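You operate a simulated robot arm through the tools that you are given. There is no shell and no other tool.

You are at the controls of a simulated two-armed robot. One attempt, no reset.

## Task
Take the red block out of the clamp and blow its bed clean.
Fine: the block goes in the block tray; no dust is left; use the pen blower, stand it in its holder again, shut the blower valve; leave the other valves. Set down upright: what you pick out, pen blower. Where these are worked on the way, their far stop is far enough and under half their travel is too little: blower valve.

Only the result counts: the job must be done as asked and must still hold three seconds after the hand-in. Knocking over, shifting, dropping, spilling or breaking anything else fails it.

## Robot
Two 7-joint arms with two-finger grippers on one trunk that stands fixed in place. Base frame: the origin is at the foot of the trunk, x ahead of it, y to its left, z up; the work surface is at about z = 800. Readings come in mm, degrees, newtons and seconds.
The left shoulder is at [44, 175, 1211], the right one opposite. With the tool pointing down near the work surface each hand reaches from about 100 to 840 mm from the base axis, measured 20 degrees to its own side. Payload 2.94 kg a hand.
The tool frame of a hand sits at the grasp point between the pads (the TCP): z along the fingers, y along the line on which they close. The tips reach 30 mm beyond it. The gripper opens to 138 mm; its body begins 109 mm behind the TCP.
Orientation is that of the tool frame in the base frame, as [roll, pitch, yaw] about the fixed x, y, z axes, in that order (R = Rz(yaw) Ry(pitch) Rx(roll)). With the fingers straight down and closing along the base's y, the tool's x points along the base's -x, its y along +y and its z along -z.

## Interface
- The arms move only by the tool servo_tool. It takes "left_moves", "right_moves" or both (then of equal length, played together; a hand with none holds still); each is a list of rows, each a list of 7 numbers: the shift along the base's x, y, z in cm, then the turn, a rotation vector about the base's x, y, z in degrees, then the finger opening in cm, from 0 to 13.8. In form: [[dx, dy, dz, rx, ry, rz, hand], ...]. A call has 1 to 20 rows; each row is the pose to reach, as a shift and turn from the pose commanded when the call began. A row lasts 0.2 s, in which the tool goes at most 50 mm and 8.6 degrees; a call with a longer step from one row to the next is refused whole, and so is a gripper value outside its range. A pose out of reach is approached as far as the arm can. The call stops where the force on the tool passes 40 N (or 10 N more than at its start, if that is more) or the arm is blocked; 0.2 s more then pass. The fingers move at their own pace (about 45 mm/s each) and stop on an object; they squeeze with about 35 N. The grip force told is the motor's: it shows also when the fingers shut on nothing. Time passes only in rows, and 0.2 s behind the last, so rows that repeat a pose let the fingers close. The reply holds the time, the measured pose of the TCP, the force on the tool along the base axes, the opening and the grip force, in the units named above and with some noise, with the torque about the TCP (base axes, N m) and any sound that the robot's microphone picked up, and new pictures: "views" is both (left out), scene, wrist or none (wrist: the cameras of the hands that moved).
- Cameras (640 x 400 px; columns grow to the right, rows downward): "scene" is now at [112.1, 4.1, 1716.6]; the picture's right is [-0.05, -1.00, -0.00], its down [-0.61, 0.03, -0.79] and it looks along [0.79, -0.04, -0.62] (base axes); focal length 315 px, centre (320, 200). "left" rides on the left gripper at [71, -19, -146] in its tool frame; the picture's right is [0.26, 0.97, 0.00], its down [-0.85, 0.23, -0.48] and it looks along [-0.46, 0.12, 0.88] (tool axes); focal length 280 px, centre (320, 200). "right" rides on the right gripper at [71, 19, -146] in its tool frame; the picture's right is [-0.26, 0.96, 0.00], its down [-0.85, -0.23, -0.48] and it looks along [-0.46, -0.12, 0.88] (tool axes); focal length 280 px, centre (320, 200). There is no depth. A picture from a camera that has moved, and an enlarged one, comes with that camera's place and axes in the base frame and with its lens. The place of the scene camera against the robot may be out by one fixed shift of up to 25 mm in any direction.
- move_column(by): moves the trunk up (or, below 0, down) by that many mm; the arms and the scene camera ride with it, the base frame stays. It gives what a move gives, with no picture.
- aim_head(pan, tilt): turns the head with the scene camera to pan (to the left, within 120 degrees either way) and tilt (down, from -29 to 69), counted from straight ahead of the robot (the tilt from the chest, where the trunk bows). It gives what a move gives, and a new picture of the scene camera.
- enlarge(camera, box): a new picture of the part [left, top, right, bottom] of that camera's present view, enlarged. It takes no simulated time.
- job_done(): hands the job in; it is judged then, once.

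Nothing tells you positions but the pictures and the camera data. Unless the task says otherwise, let go and move clear before handing in.

The tools are called after "Call:" as a command line: name --argument value ..., lists and objects as JSON in quotes. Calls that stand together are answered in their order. servo_tool: Moves the arms, as the interface text tells. Its arguments: {"type":"object","properties":{"left_moves":{"type":"array"},"right_moves":{"type":"array"},"views":{"type":"string","enum":["both","scene","wrist","none"]}},"required":[]} The other tools are called the same way: move_column (by) moves the trunk up or down; aim_head (pan, tilt) turns the head that bears the scene camera; enlarge (camera, box) takes an enlarged picture of a part of a camera's view; job_done () hands the job in.

At the start:

```text
time: 0.0
left_position: [549.9, 173.5, 1481.5]
left_orientation: [180.0, 0.0, -180.0]
left_force: [0.1, 0.2, -0.8]
left_ft_torque: [0.03, 0.0, 0.0]
left_width: 137.9
left_finger_force: 0.1
right_position: [520.6, -276.1, 1472.7]
right_orientation: [179.9, 0.0, -180.0]
right_force: [-0.3, 0.0, -0.6]
right_ft_torque: [0.01, -0.03, 0.01]
right_width: 137.9
right_finger_force: 0.0
trunk travel left (down, up): [-384.0, 350.0]
head pan, tilt (commanded): [-2.7, 38.0]
```

scene: 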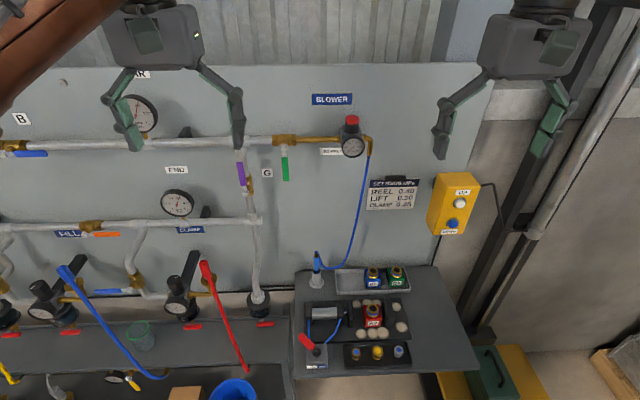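
right: 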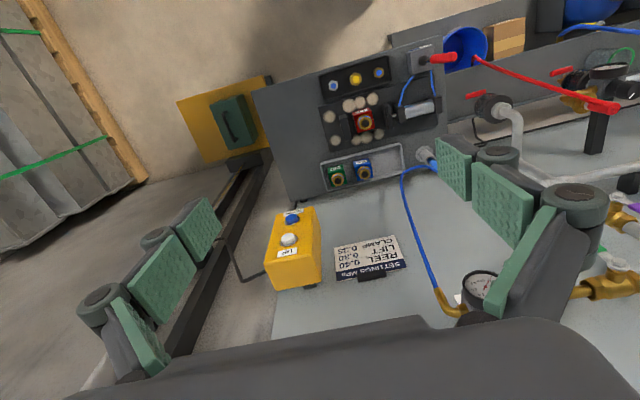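
left: 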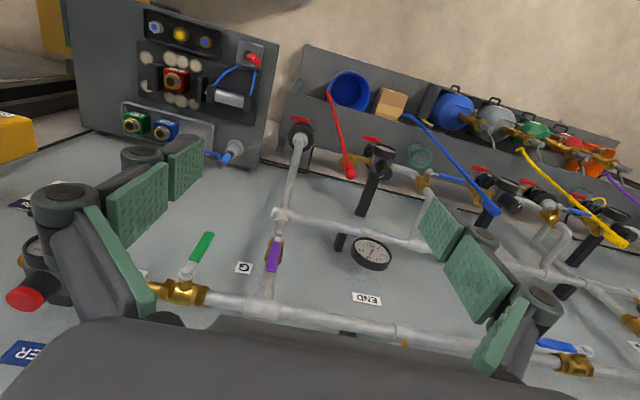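

I see a wall panel with pipes and valves, and at the right a small table with the clamp, red block, tray and pen blower. I'll look closer at these first.

Call:
enlarge --camera "scene" --box '[280, 240, 440, 380]'

Call:
enlarge --camera "scene" --box '[220, 80, 500, 260]'

Call:
enlarge --camera "right" --box '[240, 30, 480, 200]'

Call:
enlarge --camera "left" --box '[60, 0, 320, 180]'

```text
2.86 times, centred on (360, 310) of scene
camera zoom: at [112.1, 4.1, 1716.6], right [-0.05, -1.0, 0.0], down [-0.61, 0.03, -0.79], along [0.79, -0.04, -0.62], focal length 900 px, centre (206, -114)
```

zoom: 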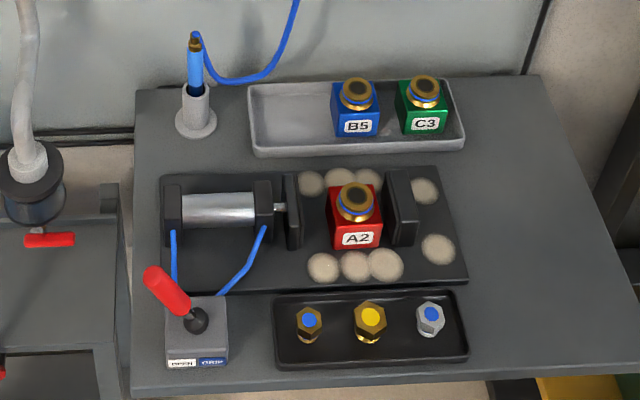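

```text
2.22 times, centred on (360, 170) of scene
camera zoom: at [112.1, 4.1, 1716.6], right [-0.05, -1.0, 0.0], down [-0.61, 0.03, -0.79], along [0.79, -0.04, -0.62], focal length 700 px, centre (231, 267)
```

zoom: 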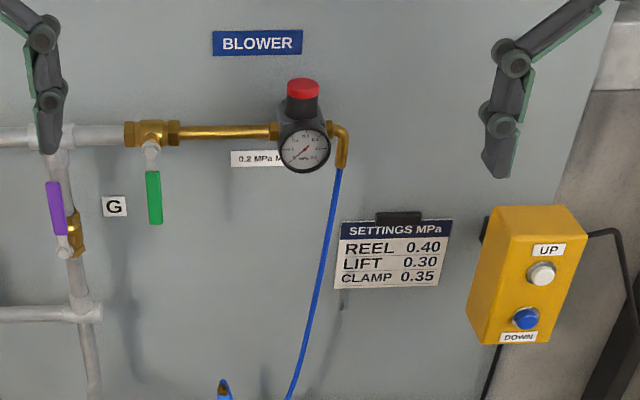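

```text
2.35 times, centred on (360, 115) of right
camera zoom: at [450.3, -257.1, 1618.4], right [0.26, 0.96, 0.0], down [0.85, -0.23, 0.48], along [0.46, -0.12, -0.88], focal length 660 px, centre (226, 400)
```

zoom: 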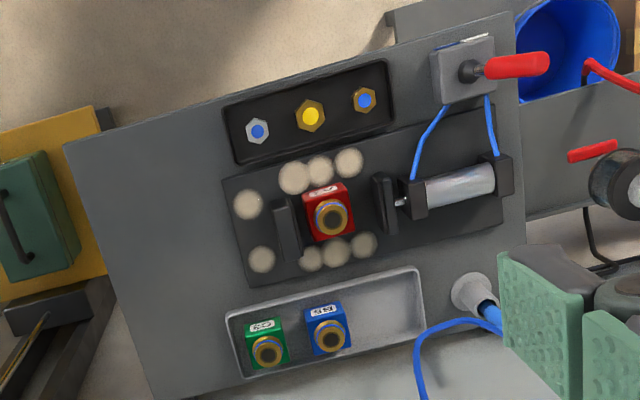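

```text
2.22 times, centred on (190, 90) of left
camera zoom: at [479.6, 153.4, 1627.0], right [-0.26, 0.96, 0.0], down [0.85, 0.23, 0.48], along [0.46, 0.12, -0.88], focal length 623 px, centre (609, 444)
```

zoom: 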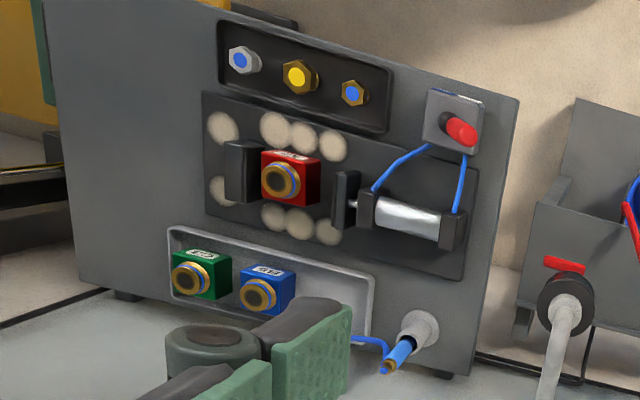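

The clamp lever seems to lean to the OPEN side and the block looks free of the moving jaw. Let me look at the pipework and the rest of the wall before moving.

Call:
enlarge --camera "scene" --box '[0, 60, 280, 240]'

Call:
enlarge --camera "scene" --box '[230, 100, 380, 200]'

Call:
enlarge --camera "scene" --box '[290, 320, 350, 380]'

Call:
aim_head --pan 25 --tilt 35

```text
2.22 times, centred on (140, 150) of scene
camera zoom: at [112.1, 4.1, 1716.6], right [-0.05, -1.0, 0.0], down [-0.61, 0.03, -0.79], along [0.79, -0.04, -0.62], focal length 700 px, centre (720, 311)
```

zoom: 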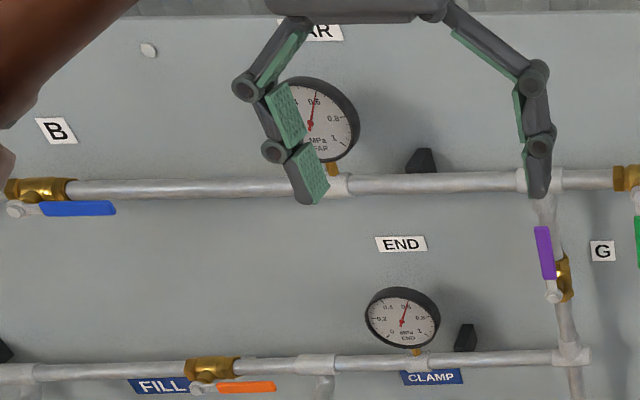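

```text
4.00 times, centred on (305, 150) of scene
camera zoom: at [112.1, 4.1, 1716.6], right [-0.05, -1.0, 0.0], down [-0.61, 0.03, -0.79], along [0.79, -0.04, -0.62], focal length 1260 px, centre (380, 400)
```

zoom: 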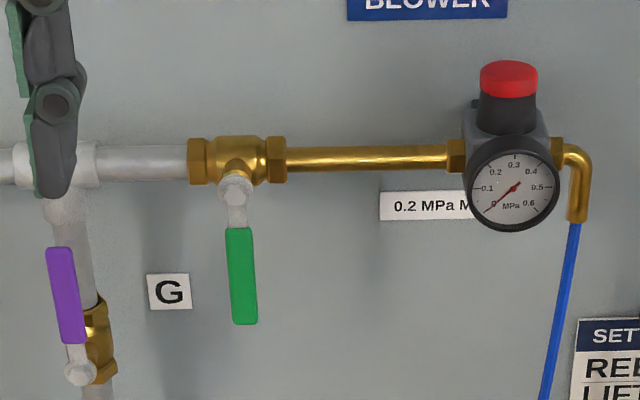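

```text
6.67 times, centred on (320, 350) of scene
camera zoom: at [112.1, 4.1, 1716.6], right [-0.05, -1.0, 0.0], down [-0.61, 0.03, -0.79], along [0.79, -0.04, -0.62], focal length 2100 px, centre (320, -800)
```

zoom: 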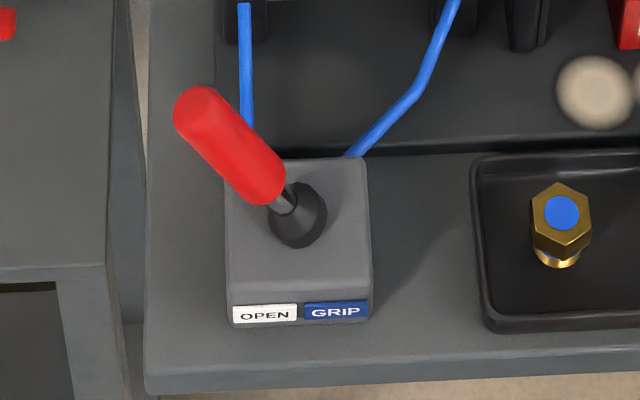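

```text
time: 0.9
left_position: [551.6, 173.4, 1480.3]
left_orientation: [180.0, 0.0, -180.0]
left_force: [0.3, 0.0, -0.8]
left_ft_torque: [-0.01, 0.01, 0.01]
left_width: 138.1
left_finger_force: 0.1
right_position: [520.8, -276.7, 1471.3]
right_orientation: [179.9, 0.0, -180.0]
right_force: [0.7, -0.2, 0.3]
right_ft_torque: [-0.01, -0.02, 0.0]
right_width: 137.9
right_finger_force: 0.0
trunk travel left (down, up): [-384.0, 350.0]
head pan, tilt (commanded): [25.0, 35.0]
camera scene: at [105.7, 45.3, 1721.1], right [0.42, -0.91, 0.0], down [-0.52, -0.24, -0.82], along [0.74, 0.35, -0.57], focal length 315 px, centre (320, 200)
```

scene: 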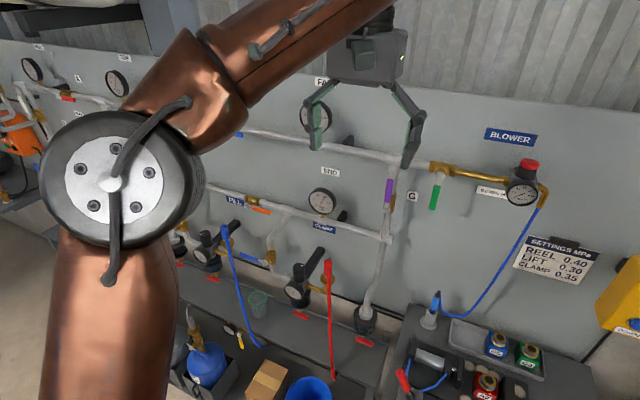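

The upper line feeds the green valve, which feeds the BLOWER regulator (gauge at 0), so green is the blower valve and it is now shut. The block stud is at about (648, -188, 866). I'll bring the right hand over the table for a closer look and turn the head back.

Call:
servo_tool --right_moves '[[1, 1, -4.5, 0, 0, 0, 13.8], [2, 2, -9, 0, 0, 0, 13.8], [3, 3, -13.5, 0, 0, 0, 13.8], [4, 4, -18, 0, 0, 0, 13.8], [5, 5, -22.5, 0, 0, 0, 13.8], [6, 6, -27, 0, 0, 0, 13.8], [7, 7, -31.5, 0, 0, 0, 13.8], [8, 8, -36, 0, 0, 0, 13.8], [8, 8.6, -38, 0, 0, 0, 13.8]]' --views "wrist"

Call:
aim_head --pan -12 --tilt 38

```text
time: 2.9
left_position: [550.4, 172.4, 1481.4]
left_orientation: [-180.0, 0.1, -180.0]
left_force: [0.3, 0.0, 0.7]
left_ft_torque: [0.02, -0.02, 0.03]
left_width: 137.9
left_finger_force: 0.1
right_position: [599.7, -190.6, 1091.3]
right_orientation: [179.8, 0.0, 180.0]
right_force: [-0.6, -0.2, 0.1]
right_ft_torque: [0.01, -0.01, 0.02]
right_width: 138.1
right_finger_force: 0.1
trunk travel left (down, up): [-384.0, 350.0]
head pan, tilt (commanded): [25.0, 35.0]
camera right: at [530.1, -172.7, 1238.8], right [0.26, 0.96, 0.0], down [0.85, -0.23, 0.48], along [0.46, -0.12, -0.88], focal length 280 px, centre (320, 200)
```

right: 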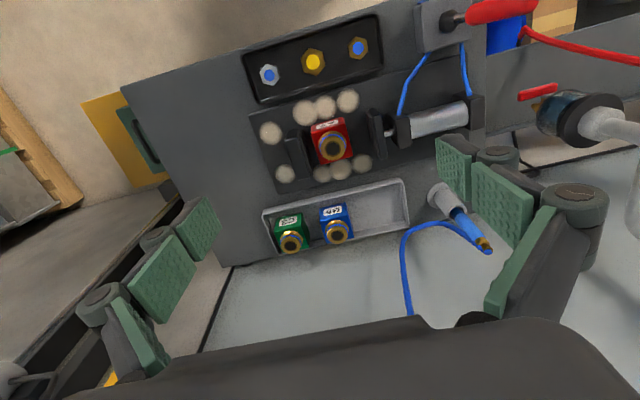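

```text
time: 4.0
left_position: [550.5, 173.0, 1481.4]
left_orientation: [-180.0, -0.1, -179.9]
left_force: [0.1, 0.3, 0.2]
left_ft_torque: [0.02, 0.03, 0.01]
left_width: 138.2
left_finger_force: 0.1
right_position: [600.3, -191.6, 1092.7]
right_orientation: [180.0, 0.0, -179.9]
right_force: [0.5, -0.4, 0.3]
right_ft_torque: [-0.04, -0.02, -0.01]
right_width: 138.5
right_finger_force: 0.0
trunk travel left (down, up): [-384.0, 350.0]
head pan, tilt (commanded): [-12.0, 38.0]
camera scene: at [110.3, -9.6, 1716.5], right [-0.21, -0.98, 0.0], down [-0.6, 0.13, -0.79], along [0.77, -0.16, -0.62], focal length 315 px, centre (320, 200)
```

scene: 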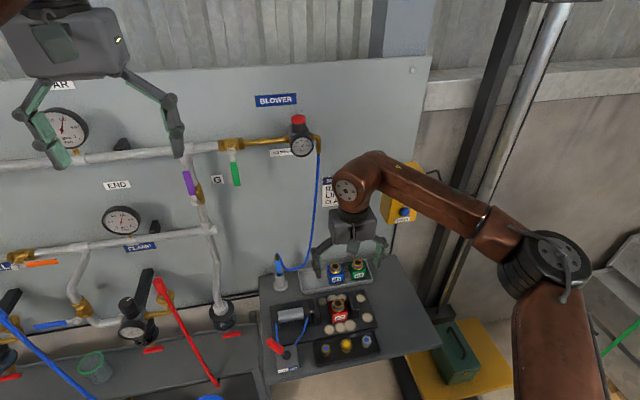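

The hand hovers well above the table. I'll enlarge the wrist view for clamp, dust and pen details.

Call:
enlarge --camera "right" --box '[240, 70, 400, 190]'

Call:
enlarge --camera "right" --box '[380, 160, 540, 280]'

Call:
enlarge --camera "scene" --box '[250, 230, 390, 370]'

Call:
enlarge --camera "scene" --box '[200, 90, 340, 200]'

```text
3.33 times, centred on (320, 130) of right
camera zoom: at [530.2, -172.6, 1239.0], right [0.26, 0.96, 0.0], down [0.85, -0.23, 0.48], along [0.46, -0.12, -0.88], focal length 935 px, centre (320, 433)
```

zoom: 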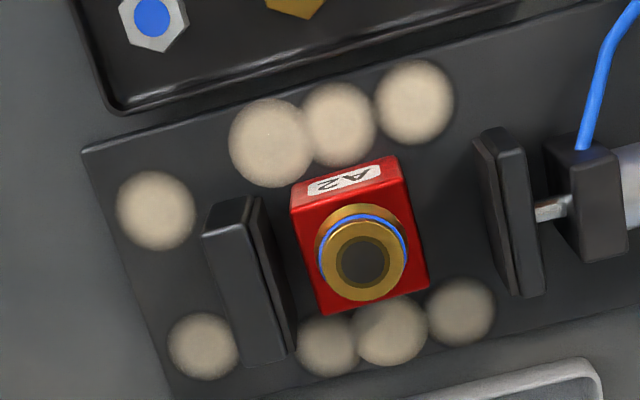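

```text
3.33 times, centred on (460, 220) of right
camera zoom: at [530.2, -172.6, 1239.0], right [0.26, 0.96, 0.0], down [0.85, -0.23, 0.48], along [0.46, -0.12, -0.88], focal length 935 px, centre (-147, 133)
```

zoom: 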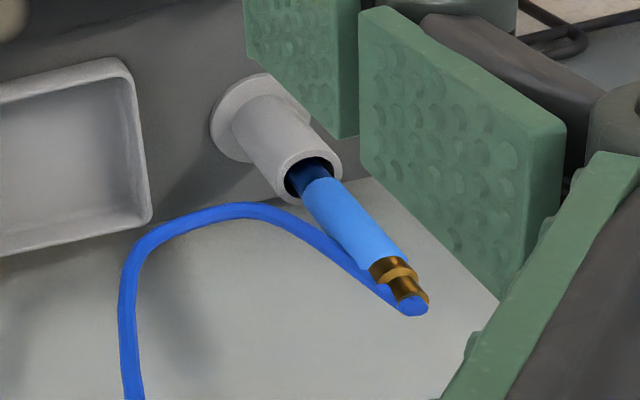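

```text
2.86 times, centred on (320, 300) of scene
camera zoom: at [110.3, -9.6, 1716.5], right [-0.21, -0.98, 0.0], down [-0.6, 0.13, -0.79], along [0.77, -0.16, -0.62], focal length 900 px, centre (320, -86)
```

zoom: 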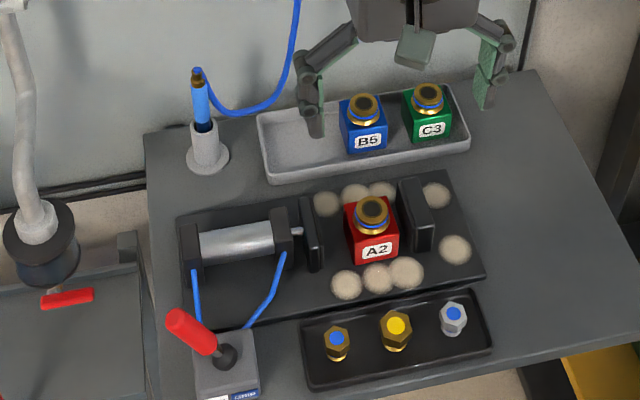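

```text
3.64 times, centred on (270, 145) of scene
camera zoom: at [110.3, -9.6, 1716.5], right [-0.21, -0.98, 0.0], down [-0.6, 0.13, -0.79], along [0.77, -0.16, -0.62], focal length 1145 px, centre (502, 400)
```

zoom: 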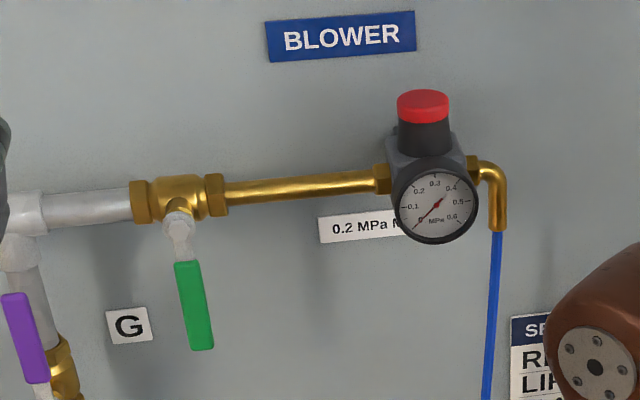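

I'll zoom further to judge the jaw and block heights and gaps.

Call:
enlarge --camera "right" --box '[280, 105, 380, 175]'

Call:
enlarge --camera "scene" --box '[310, 285, 370, 335]'

```text
5.71 times, centred on (330, 140) of right
camera zoom: at [530.2, -172.6, 1239.0], right [0.26, 0.96, 0.0], down [0.85, -0.23, 0.48], along [0.46, -0.12, -0.88], focal length 1602 px, centre (263, 543)
```

zoom: 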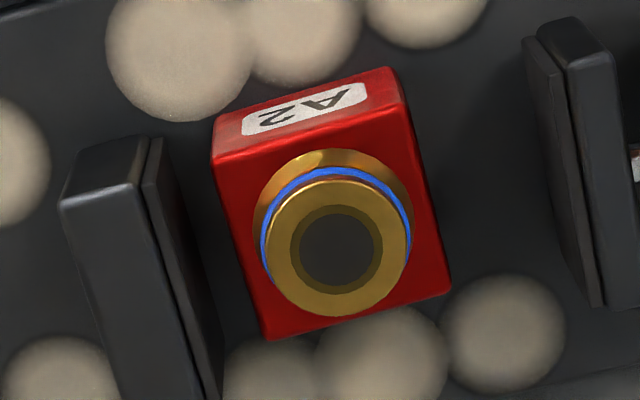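

```text
8.00 times, centred on (340, 310) of scene
camera zoom: at [110.3, -9.6, 1716.5], right [-0.21, -0.98, 0.0], down [-0.6, 0.13, -0.79], along [0.77, -0.16, -0.62], focal length 2519 px, centre (160, -680)
```

zoom: 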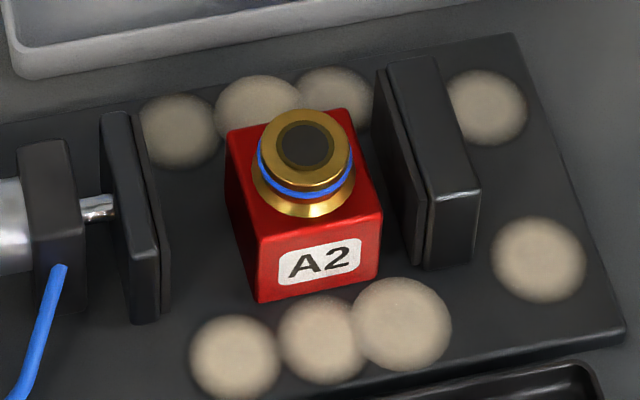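

The block (about 50 mm wide) stands free, some 15 mm from the fixed jaw and 35 mm from the moving jaw, and the lever is on OPEN. I'll grip it front-to-back: first I turn the right hand 90° about the vertical above the clamp.

Call:
servo_tool --right_moves '[[0, 0, 0, 0, 0, 8.2, 13.8], [0, 0, 0, 0, 0, 16.4, 13.8], [0, 0, 0, 0, 0, 24.6, 13.8], [0, 0, 0, 0, 0, 32.8, 13.8], [0, 0, 0, 0, 0, 41, 13.8], [0, 0, 0, 0, 0, 49.2, 13.8], [0, 0, 0, 0, 0, 57.4, 13.8], [0, 0, 0, 0, 0, 65.6, 13.8], [0, 0, 0, 0, 0, 73.8, 13.8], [0, 0, 0, 0, 0, 82, 13.8], [0, 0, 0, 0, 0, 90, 13.8], [0, 0, 0, 0, 0, 90, 13.8]]' --views "both"

```text
time: 6.5
left_position: [553.4, 174.2, 1478.8]
left_orientation: [180.0, -0.1, -179.9]
left_force: [1.5, 0.9, 0.0]
left_ft_torque: [0.05, 0.07, 0.01]
left_width: 137.9
left_finger_force: 0.1
right_position: [342.0, -95.7, 1019.3]
right_orientation: [-177.4, -0.2, -92.8]
right_force: [1.2, -0.1, 0.8]
right_ft_torque: [0.04, 0.12, 0.04]
right_width: 137.6
right_finger_force: 0.1
right hand out of reach, approached as far as the arm can: row 5, 6, 7, 8, 9, 10, 11, 12
trunk travel left (down, up): [-384.0, 350.0]
head pan, tilt (commanded): [-12.0, 38.0]
camera scene: at [113.4, -9.8, 1715.9], right [-0.21, -0.98, 0.0], down [-0.6, 0.13, -0.79], along [0.77, -0.16, -0.62], focal length 315 px, centre (320, 200)
camera right: at [313.8, -165.3, 1164.3], right [-0.95, 0.31, -0.05], down [0.25, 0.84, 0.48], along [0.19, 0.45, -0.87], focal length 280 px, centre (320, 200)
```

scene: 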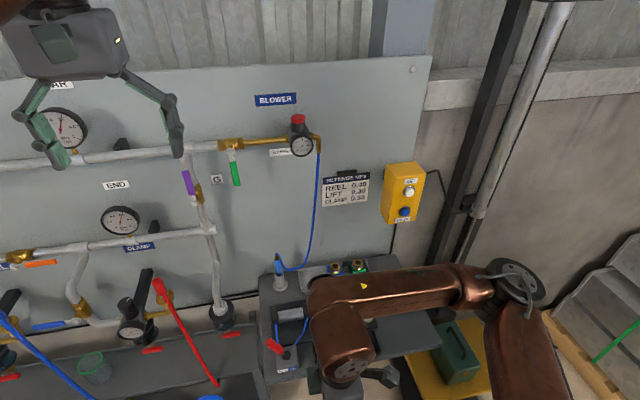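
right: 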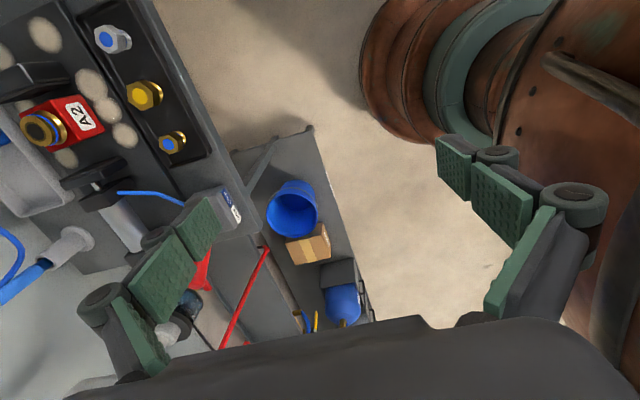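

That turn direction runs the right wrist out of its range. I'll turn back step by step and check where the arm goes.

Call:
servo_tool --right_moves '[[0, 0, 0, 0, 0, -8.2, 13.8], [0, 0, 0, 0, 0, -16.4, 13.8], [0, 0, 0, 0, 0, -24.6, 13.8]]' --views "scene"

```text
time: 7.3
left_position: [549.0, 174.2, 1480.7]
left_orientation: [-179.9, 0.0, 179.9]
left_force: [0.0, 0.3, -0.1]
left_ft_torque: [-0.01, -0.04, -0.02]
left_width: 137.9
left_finger_force: 0.0
right_position: [332.0, -94.3, 1026.1]
right_orientation: [-177.1, -0.3, -117.5]
right_force: [-0.3, 0.0, 0.2]
right_ft_torque: [0.0, -0.02, 0.03]
right_width: 137.9
right_finger_force: 0.1
trunk travel left (down, up): [-384.0, 350.0]
head pan, tilt (commanded): [-12.0, 38.0]
camera scene: at [109.6, -9.2, 1716.6], right [-0.21, -0.98, 0.0], down [-0.6, 0.13, -0.79], along [0.77, -0.16, -0.62], focal length 315 px, centre (320, 200)
```

scene: 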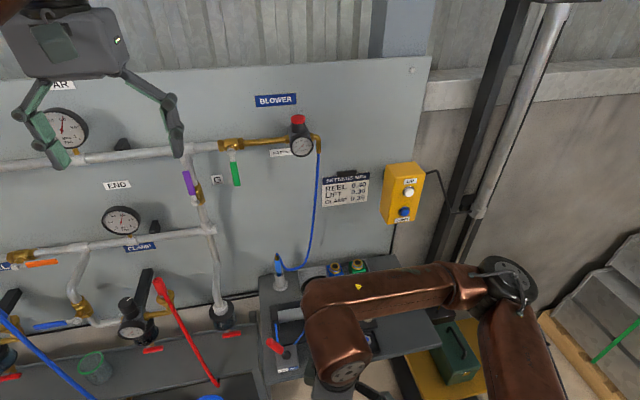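

The turn is counted from the reached pose. I'll turn the rest back while lifting and moving the hand away to the right.

Call:
servo_tool --right_moves '[[1, -1, 2, 0, 0, -8, 13.8], [2, -2, 4, 0, 0, -16, 13.8], [3, -3, 6, 0, 0, -24, 13.8], [5, -5, 8, 0, 0, -32, 13.8], [7, -7, 10, 0, 0, -40, 13.8], [9, -9, 12, 0, 0, -48, 13.8], [11, -11, 13, 0, 0, -56, 13.8], [13, -13, 14, 0, 0, -62.5, 13.8]]' --views "scene"

```text
time: 9.2
left_position: [550.9, 173.2, 1481.4]
left_orientation: [180.0, 0.0, -179.9]
left_force: [0.1, -0.1, -0.5]
left_ft_torque: [0.03, -0.02, 0.0]
left_width: 137.9
left_finger_force: 0.1
right_position: [461.5, -222.4, 1171.5]
right_orientation: [-177.3, -0.1, 179.9]
right_force: [0.2, 0.9, 0.4]
right_ft_torque: [0.03, 0.01, -0.02]
right_width: 138.2
right_finger_force: 0.0
trunk travel left (down, up): [-384.0, 350.0]
head pan, tilt (commanded): [-12.0, 38.0]
camera scene: at [110.3, -10.5, 1716.5], right [-0.21, -0.98, 0.0], down [-0.6, 0.13, -0.79], along [0.77, -0.16, -0.62], focal length 315 px, centre (320, 200)
```

scene: 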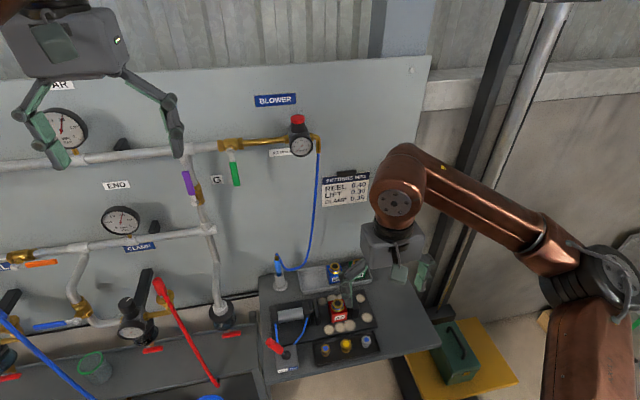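

Back in a normal posture. Now I try the other turn direction (-90°) here, in free space.

Call:
servo_tool --right_moves '[[1, 0, 0, 0, 0, -8.2, 13.8], [2, 0, 0, 0, 0, -16.4, 13.8], [3, 0, 0, 0, 0, -24.6, 13.8], [4, 0, 0, 0, 0, -32.8, 13.8], [5, 0, 0, 0, 0, -41, 13.8], [6, 0, 0, 0, 0, -49.2, 13.8]]' --views "none"

```text
time: 10.6
left_position: [551.2, 173.6, 1480.4]
left_orientation: [-180.0, 0.0, -179.9]
left_force: [0.1, 0.4, -0.3]
left_ft_torque: [0.02, 0.03, 0.0]
left_width: 138.0
left_finger_force: 0.1
right_position: [521.2, -224.3, 1169.3]
right_orientation: [-177.2, -0.3, 130.7]
right_force: [-0.3, -0.4, -0.4]
right_ft_torque: [-0.04, 0.01, -0.01]
right_width: 138.1
right_finger_force: 0.1
trunk travel left (down, up): [-384.0, 350.0]
head pan, tilt (commanded): [-12.0, 38.0]
```

Call:
servo_tool --right_moves '[[1, 0.5, 0, 0, 0, -8.2, 13.8], [2, 1, 0, 0, 0, -16.4, 13.8], [3, 1.5, 0, 0, 0, -24.6, 13.8], [4, 2, 0, 0, 0, -32.8, 13.8], [5, 2.5, 0, 0, 0, -40.7, 13.8], [6, 3, 0, 0, 0, -40.7, 13.8]]' --views "both"

```text
time: 11.9
left_position: [551.0, 173.9, 1480.5]
left_orientation: [-179.9, 0.0, -179.9]
left_force: [-0.2, 0.1, 0.3]
left_ft_torque: [0.0, 0.02, -0.01]
left_width: 138.1
left_finger_force: 0.0
right_position: [580.1, -191.0, 1169.6]
right_orientation: [-177.1, -0.1, 90.1]
right_force: [0.2, 0.1, -0.4]
right_ft_torque: [-0.01, 0.0, 0.01]
right_width: 138.3
right_finger_force: 0.0
trunk travel left (down, up): [-384.0, 350.0]
head pan, tilt (commanded): [-12.0, 38.0]
camera scene: at [110.7, -9.3, 1716.5], right [-0.21, -0.98, 0.0], down [-0.6, 0.13, -0.79], along [0.77, -0.16, -0.62], focal length 315 px, centre (320, 200)
camera right: at [607.6, -122.1, 1314.7], right [0.96, -0.26, -0.05], down [-0.21, -0.85, 0.48], along [-0.17, -0.46, -0.87], focal length 280 px, centre (320, 200)
```

scene: 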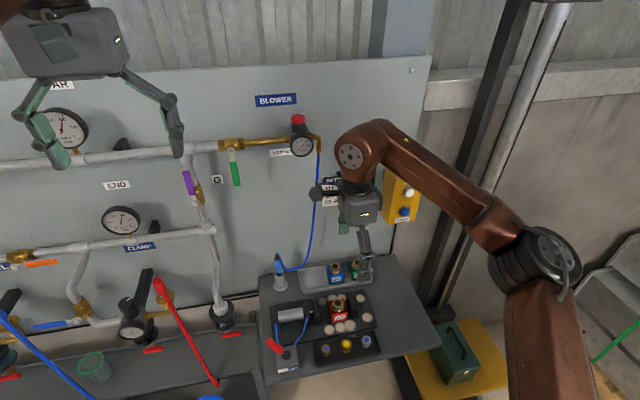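
right: 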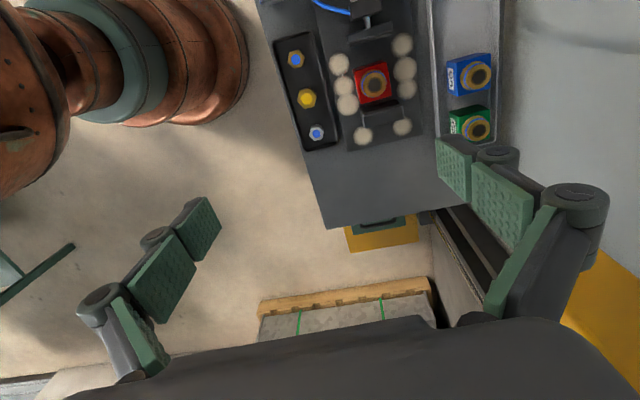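

The -90° turn works and the fingers now close along x. Next I tilt the hand 25° (leaning to +y), move over the block, and set the opening to 80 mm.

Call:
servo_tool --right_moves '[[1.5, 0.5, -4, -6, -0.8, 0, 8], [3, 1, -8, -12, -1.5, 0, 8], [4.5, 1.4, -12, -18, -2.2, 0, 8], [6, 1.8, -16, -25, -2.9, 0, 8], [7, 2.1, -19, -25, -2.9, 0, 8], [7, 2.1, -19, -25, -2.9, 0, 8]]' --views "both"

```text
time: 13.3
left_position: [549.9, 174.6, 1480.6]
left_orientation: [-179.9, 0.1, 179.9]
left_force: [0.5, -0.2, -0.5]
left_ft_torque: [-0.01, -0.01, -0.04]
left_width: 138.2
left_finger_force: 0.1
right_position: [651.1, -172.7, 981.7]
right_orientation: [179.7, 24.8, 89.5]
right_force: [-0.3, 0.7, -0.1]
right_ft_torque: [-0.03, 0.02, 0.01]
right_width: 80.0
right_finger_force: 0.1
trunk travel left (down, up): [-384.0, 350.0]
head pan, tilt (commanded): [-12.0, 38.0]
camera scene: at [110.1, -9.0, 1716.6], right [-0.21, -0.98, 0.0], down [-0.6, 0.13, -0.79], along [0.77, -0.16, -0.62], focal length 315 px, centre (320, 200)
camera right: at [672.0, -47.6, 1084.4], right [0.96, -0.24, 0.11], down [-0.24, -0.57, 0.79], along [-0.13, -0.78, -0.61], focal length 280 px, centre (320, 200)
```

scene: 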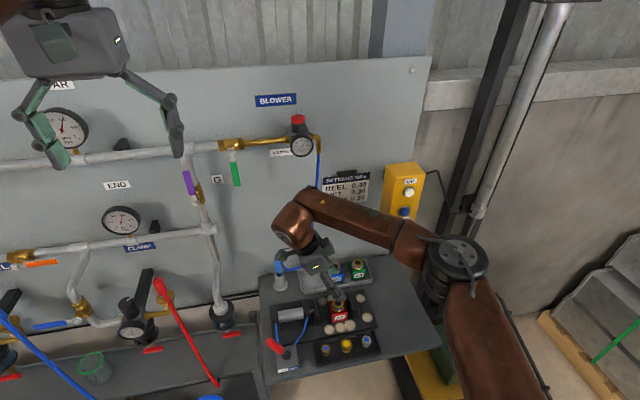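
right: 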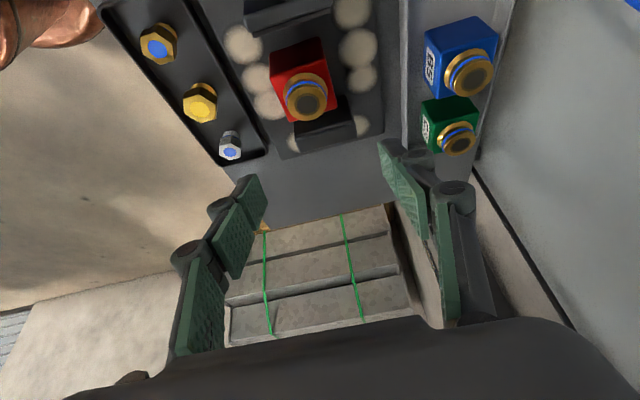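

The block sits centred between the fingers from this view. I descend in steps, with fingers passing in front of and behind the block.

Call:
servo_tool --right_moves '[[0, -0.3, -4, 0, 0, 0, 8], [-0.1, -0.6, -8, 0, 0, 0, 8], [-0.1, -0.8, -10.5, 0, 0, 0, 8], [-0.1, -0.8, -10.5, 0, 0, 0, 8]]' --views "both"

```text
time: 14.3
left_position: [549.9, 173.2, 1481.1]
left_orientation: [-179.9, 0.0, -179.9]
left_force: [-0.4, 0.0, 0.3]
left_ft_torque: [0.02, -0.03, 0.0]
left_width: 138.2
left_finger_force: 0.1
right_position: [649.1, -179.1, 874.4]
right_orientation: [179.7, 24.9, 89.6]
right_force: [0.8, 0.7, -0.4]
right_ft_torque: [0.0, -0.01, -0.01]
right_width: 79.7
right_finger_force: 0.1
trunk travel left (down, up): [-384.0, 350.0]
head pan, tilt (commanded): [-12.0, 38.0]
camera scene: at [110.1, -9.5, 1716.6], right [-0.21, -0.98, 0.0], down [-0.6, 0.13, -0.79], along [0.77, -0.16, -0.62], focal length 315 px, centre (320, 200)
camera right: at [670.0, -54.7, 976.7], right [0.96, -0.25, 0.11], down [-0.24, -0.57, 0.79], along [-0.13, -0.78, -0.61], focal length 280 px, centre (320, 200)
```

scene: 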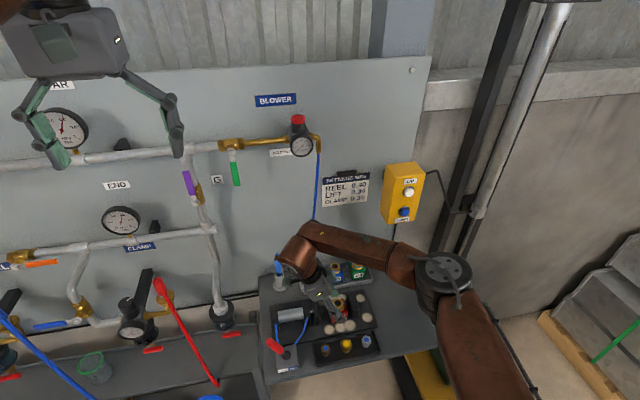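
right: 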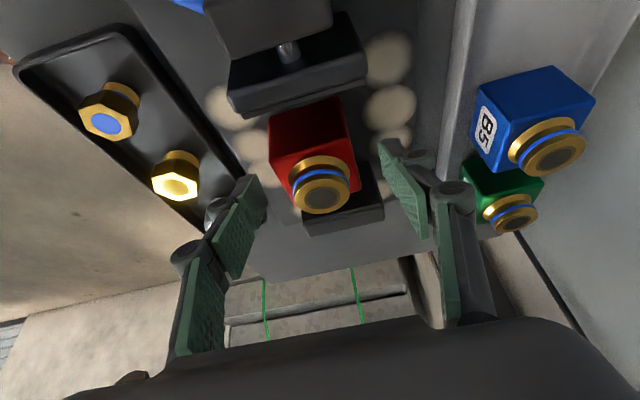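

Fingers straddle the block with margin on both sides. I go down 22 mm more and look before closing.

Call:
servo_tool --right_moves '[[0, -0.3, -1.2, 0, 0, 0, 8], [0.05, -0.5, -2.2, 0, 0, 0, 8], [0.05, -0.5, -2.2, 0, 0, 0, 8]]' --views "wrist"

Call:
enlarge --camera "right" --box '[200, 90, 460, 270]'

Call:
enlarge --camera "scene" --box '[290, 260, 390, 340]'

```text
time: 15.2
left_position: [550.9, 173.4, 1480.3]
left_orientation: [180.0, 0.0, -180.0]
left_force: [-0.5, -0.1, 0.1]
left_ft_torque: [-0.03, 0.02, -0.02]
left_width: 138.3
left_finger_force: 0.1
right_position: [648.5, -185.4, 853.1]
right_orientation: [179.8, 24.7, 89.5]
right_force: [-0.2, -0.2, 1.1]
right_ft_torque: [0.02, 0.05, 0.02]
right_width: 80.0
right_finger_force: 0.0
trunk travel left (down, up): [-384.0, 350.0]
head pan, tilt (commanded): [-12.0, 38.0]
camera right: at [670.3, -60.4, 954.9], right [0.96, -0.24, 0.11], down [-0.24, -0.57, 0.79], along [-0.13, -0.78, -0.61], focal length 280 px, centre (320, 200)
```

right: 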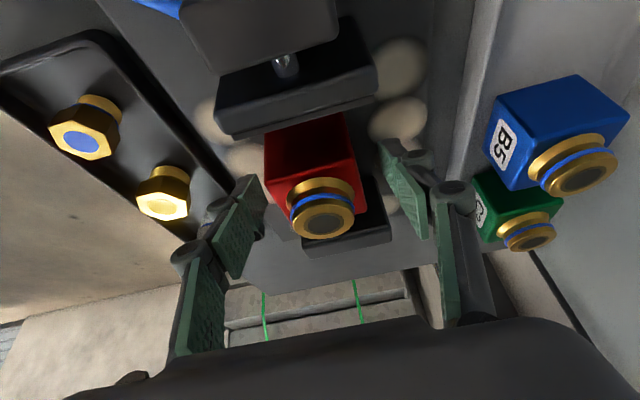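

```text
2.22 times, centred on (330, 180) of right
camera zoom: at [670.3, -60.4, 954.9], right [0.96, -0.24, 0.11], down [-0.24, -0.57, 0.79], along [-0.13, -0.78, -0.61], focal length 623 px, centre (298, 244)
```

zoom: 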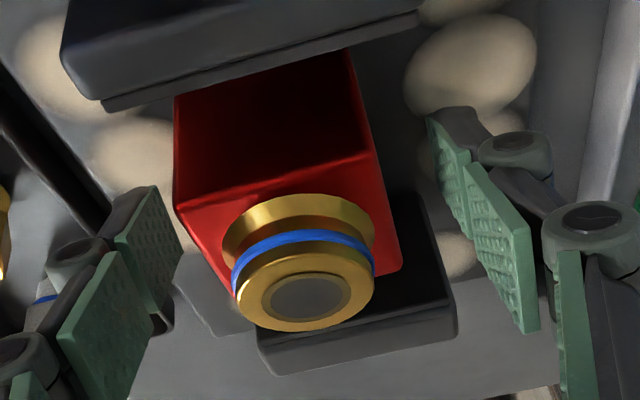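

```text
5.00 times, centred on (340, 300) of scene
camera zoom: at [110.3, -9.7, 1716.5], right [-0.21, -0.98, 0.0], down [-0.6, 0.13, -0.79], along [0.77, -0.16, -0.62], focal length 1575 px, centre (220, -300)
```

zoom: 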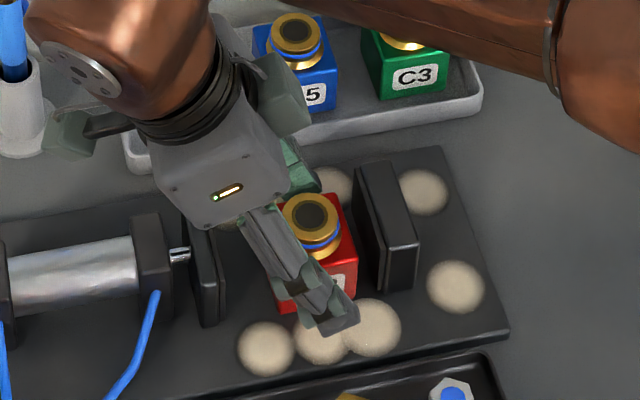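

The fingers are around the block with tips just above the bed. I close on it.

Call:
servo_tool --right_moves '[[0, 0, 0, 0, 0, 0, 6], [0, 0, 0, 0, 0, 0, 4], [0, 0, 0, 0, 0, 0, 3], [0, 0, 0, 0, 0, 0, 3], [0, 0, 0, 0, 0, 0, 3]]' --views "wrist"

Call:
enlarge --camera "scene" --box '[290, 260, 390, 340]'

```text
time: 16.4
left_position: [550.7, 173.5, 1481.0]
left_orientation: [-179.9, 0.0, -179.9]
left_force: [-0.5, 0.4, -0.6]
left_ft_torque: [0.01, 0.0, -0.03]
left_width: 138.1
left_finger_force: 0.0
right_position: [649.0, -185.9, 851.7]
right_orientation: [179.8, 24.7, 89.5]
right_force: [-1.3, 0.0, -0.3]
right_ft_torque: [0.09, 0.11, 0.04]
right_width: 49.3
right_finger_force: 34.7
trunk travel left (down, up): [-384.0, 350.0]
head pan, tilt (commanded): [-12.0, 38.0]
camera right: at [670.4, -60.5, 955.2], right [0.96, -0.25, 0.11], down [-0.24, -0.57, 0.79], along [-0.13, -0.78, -0.61], focal length 280 px, centre (320, 200)
```

right: 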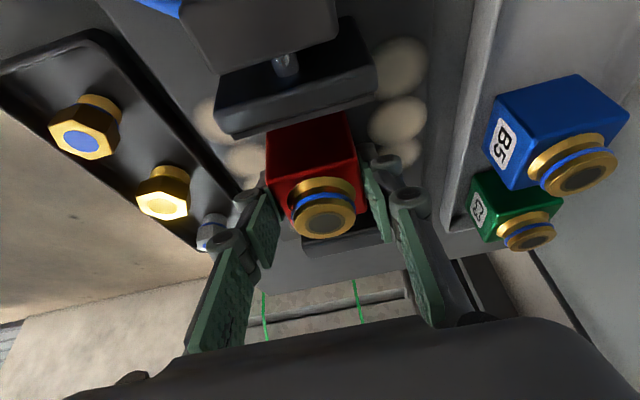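

```text
5.00 times, centred on (340, 300) of scene
camera zoom: at [110.2, -9.6, 1716.5], right [-0.21, -0.98, 0.0], down [-0.6, 0.13, -0.79], along [0.77, -0.16, -0.62], focal length 1575 px, centre (220, -300)
```

zoom: 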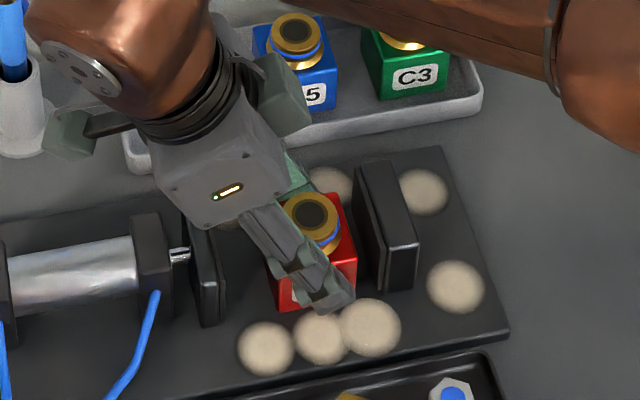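

Gripped (49.3 mm, 35 N). I lift the block straight up, clear of the jaws.

Call:
servo_tool --right_moves '[[0, 0, 1, 0, 0, 0, 3], [0, 0, 3, 0, 0, 0, 3], [0, 0, 6, 0, 0, 0, 3], [0, 0, 10, 0, 0, 0, 3], [0, 0, 14, 0, 0, 0, 3], [0, 0, 18, 0, 0, 0, 3]]' --views "both"

```text
time: 17.8
left_position: [549.4, 173.9, 1481.7]
left_orientation: [180.0, 0.1, -179.9]
left_force: [0.4, -0.1, -0.4]
left_ft_torque: [0.0, -0.03, -0.02]
left_width: 138.2
left_finger_force: 0.2
right_position: [647.8, -188.1, 1032.2]
right_orientation: [179.9, 24.9, 89.5]
right_force: [-0.3, -0.8, 0.0]
right_ft_torque: [-0.05, -0.01, 0.03]
right_width: 29.9
right_finger_force: 0.1
trunk travel left (down, up): [-384.0, 350.0]
head pan, tilt (commanded): [-12.0, 38.0]
camera scene: at [109.3, -9.5, 1716.6], right [-0.21, -0.98, 0.0], down [-0.6, 0.13, -0.79], along [0.77, -0.16, -0.62], focal length 315 px, centre (320, 200)
camera right: at [669.0, -62.6, 1135.4], right [0.96, -0.24, 0.11], down [-0.24, -0.57, 0.79], along [-0.13, -0.78, -0.61], focal length 280 px, centre (320, 200)
```

scene: 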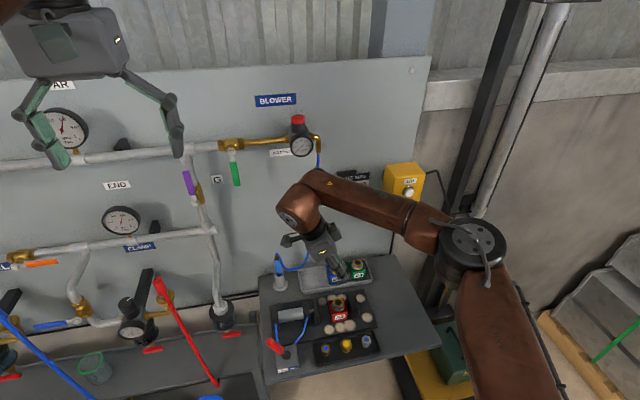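
right: 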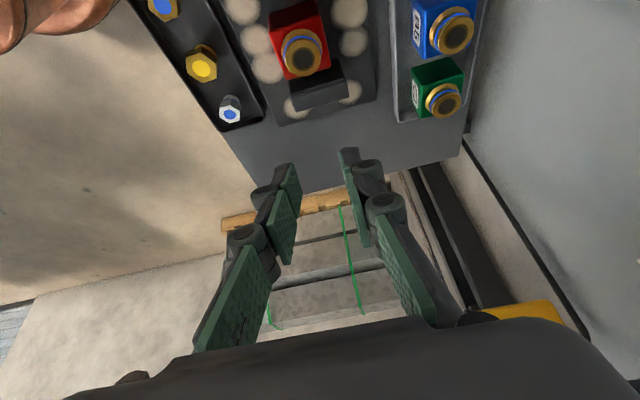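

The fingers slipped off; the block stayed behind. I'll check how it is standing now.

Call:
enlarge --camera "right" --box '[220, 0, 400, 120]'

Call:
enlarge --camera "scene" --box '[290, 260, 390, 340]'

```text
3.33 times, centred on (310, 60) of right
camera zoom: at [669.0, -62.6, 1135.4], right [0.96, -0.24, 0.11], down [-0.24, -0.57, 0.79], along [-0.13, -0.78, -0.61], focal length 935 px, centre (353, 667)
```

zoom: 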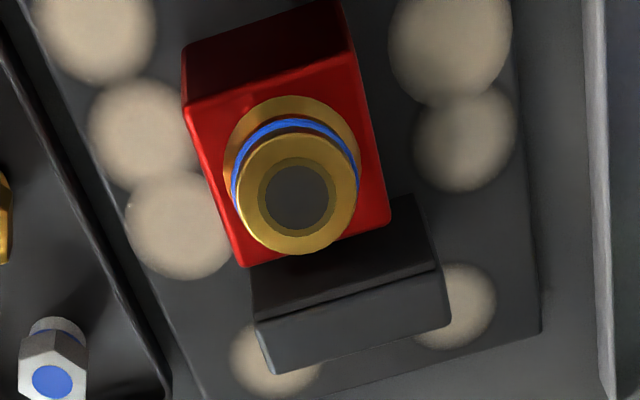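

```text
5.00 times, centred on (340, 300) of scene
camera zoom: at [109.3, -9.5, 1716.6], right [-0.21, -0.98, 0.0], down [-0.6, 0.13, -0.79], along [0.77, -0.16, -0.62], focal length 1575 px, centre (220, -300)
```

zoom: 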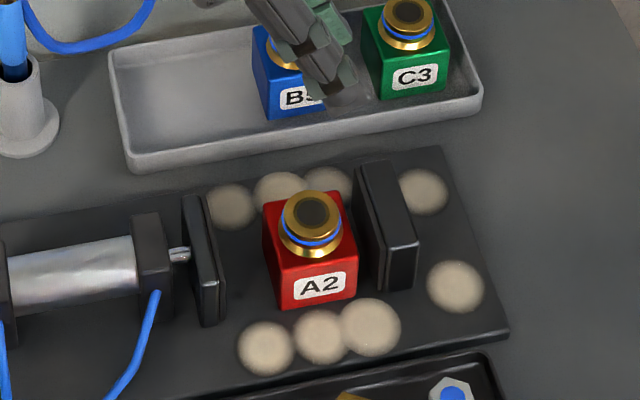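

The block still stands upright in its place, so the pads simply slid off. I'll go down again, about 9 mm deeper, and this time lift only a few millimetres while reading the forces.

Call:
servo_tool --right_moves '[[0, 0.3, -4, 0, 0, 0, 8], [0, 0.6, -8, 0, 0, 0, 8], [0, 0.6, -12, 0, 0, 0, 8], [0, 0.6, -15.5, 0, 0, 0, 8], [0, 0.6, -17.5, 0, 0, 0, 8], [0, 0.6, -18.4, 0, 0, 0, 8], [0, 0.6, -18.9, 0, 0, 0, 8], [0, 0.6, -18.9, 0, 0, 0, 8]]' --views "both"

Call:
enlarge --camera "scene" --box '[290, 260, 390, 340]'

Call:
enlarge --camera "right" --box '[200, 90, 460, 270]'

```text
time: 19.6
left_position: [550.5, 172.5, 1480.8]
left_orientation: [-179.9, -0.1, -179.9]
left_force: [-0.7, -0.3, -0.1]
left_ft_torque: [0.03, 0.0, 0.0]
left_width: 137.9
left_finger_force: 0.0
right_position: [649.5, -181.2, 844.1]
right_orientation: [179.9, 24.7, 89.4]
right_force: [0.6, -0.2, 0.3]
right_ft_torque: [-0.01, -0.02, 0.0]
right_width: 79.9
right_finger_force: 0.0
trunk travel left (down, up): [-384.0, 350.0]
head pan, tilt (commanded): [-12.0, 38.0]
camera scene: at [110.4, -9.6, 1716.5], right [-0.21, -0.98, 0.0], down [-0.6, 0.13, -0.79], along [0.77, -0.16, -0.62], focal length 315 px, centre (320, 200)
camera right: at [671.8, -55.7, 947.2], right [0.96, -0.25, 0.11], down [-0.24, -0.57, 0.79], along [-0.13, -0.78, -0.61], focal length 280 px, centre (320, 200)
```

scene: 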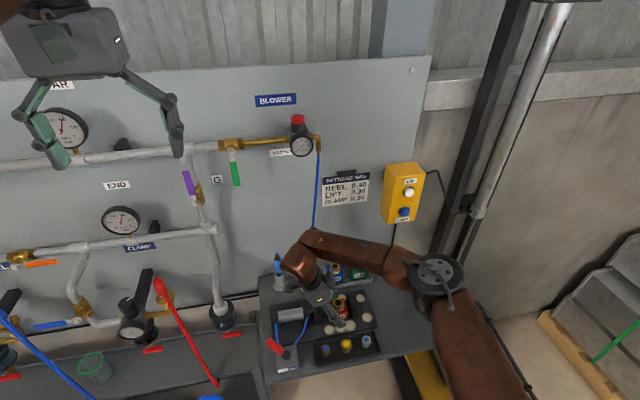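
right: 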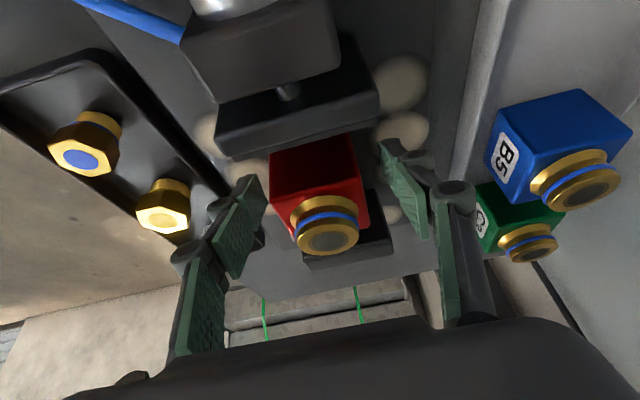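

```text
5.00 times, centred on (340, 300) of scene
camera zoom: at [110.4, -9.6, 1716.5], right [-0.21, -0.98, 0.0], down [-0.6, 0.13, -0.79], along [0.77, -0.16, -0.62], focal length 1575 px, centre (220, -300)
```

zoom: 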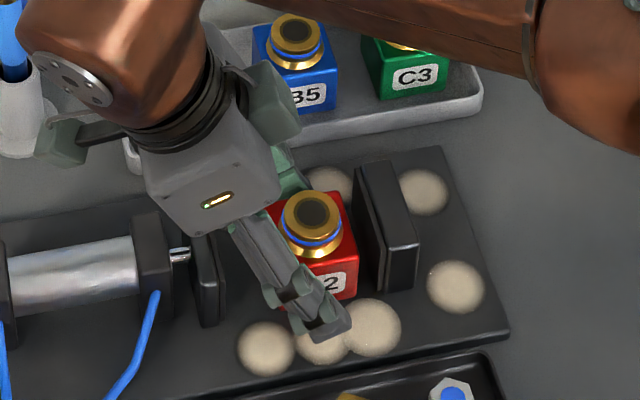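

```text
2.22 times, centred on (330, 180) of right
camera zoom: at [671.8, -55.7, 947.2], right [0.96, -0.25, 0.11], down [-0.24, -0.57, 0.79], along [-0.13, -0.78, -0.61], focal length 623 px, centre (298, 244)
```

zoom: 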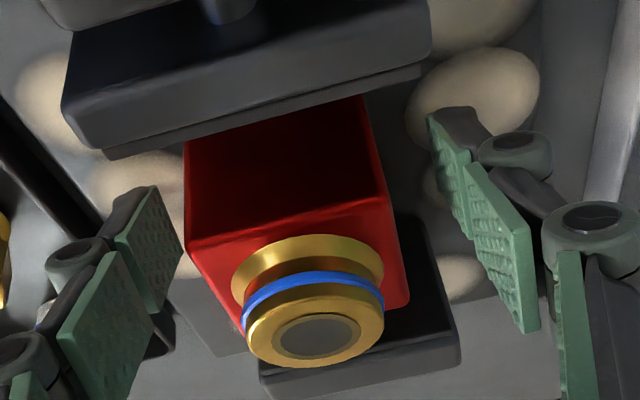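

Now close and lift only a little, reading forces.

Call:
servo_tool --right_moves '[[0, 0, 0, 0, 0, 0, 5], [0, 0, 0, 0, 0, 0, 2], [0, 0, 0, 0, 0, 0, 0], [0, 0, 0, 0, 0, 0, 0], [0, 0, 0, 0, 0, 0, 0]]' --views "wrist"

Call:
servo_tool --right_moves '[[0, 0, 0.1, 0, 0, 0, 0], [0, 0, 0.2, 0, 0, 0, 0], [0, 0, 0.3, 0, 0, 0, 0], [0, 0, 0.3, 0, 0, 0, 0]]' --views "wrist"

```text
time: 20.8
left_position: [551.2, 174.9, 1480.3]
left_orientation: [-179.9, -0.1, -179.9]
left_force: [0.5, -0.5, -0.2]
left_ft_torque: [0.01, 0.03, -0.03]
left_width: 137.8
left_finger_force: 0.1
right_position: [650.6, -180.8, 844.0]
right_orientation: [179.8, 24.7, 89.4]
right_force: [-0.7, 0.1, 1.0]
right_ft_torque: [-0.03, 0.12, -0.01]
right_width: 49.2
right_finger_force: 34.7
trunk travel left (down, up): [-384.0, 350.0]
head pan, tilt (commanded): [-12.0, 38.0]
camera right: at [671.6, -55.6, 947.4], right [0.96, -0.25, 0.11], down [-0.24, -0.57, 0.79], along [-0.13, -0.78, -0.61], focal length 280 px, centre (320, 200)
```

right: 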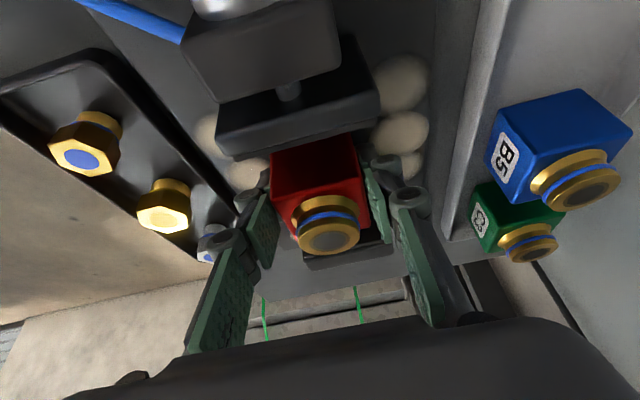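

```text
time: 21.8
left_position: [551.1, 173.5, 1480.0]
left_orientation: [-179.9, -0.1, -179.9]
left_force: [-0.5, 0.1, 0.7]
left_ft_torque: [0.02, 0.02, -0.02]
left_width: 138.0
left_finger_force: 0.0
right_position: [649.0, -180.2, 845.2]
right_orientation: [179.9, 24.8, 89.5]
right_force: [-0.7, 0.0, 0.7]
right_ft_torque: [-0.01, 0.02, -0.02]
right_width: 49.3
right_finger_force: 34.6
trunk travel left (down, up): [-384.0, 350.0]
head pan, tilt (commanded): [-12.0, 38.0]
camera right: at [670.7, -55.0, 949.3], right [0.96, -0.25, 0.11], down [-0.24, -0.57, 0.79], along [-0.13, -0.78, -0.61], focal length 280 px, centre (320, 200)
```

right: 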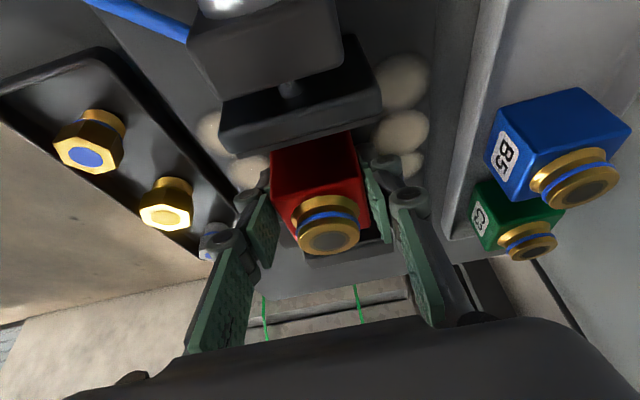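

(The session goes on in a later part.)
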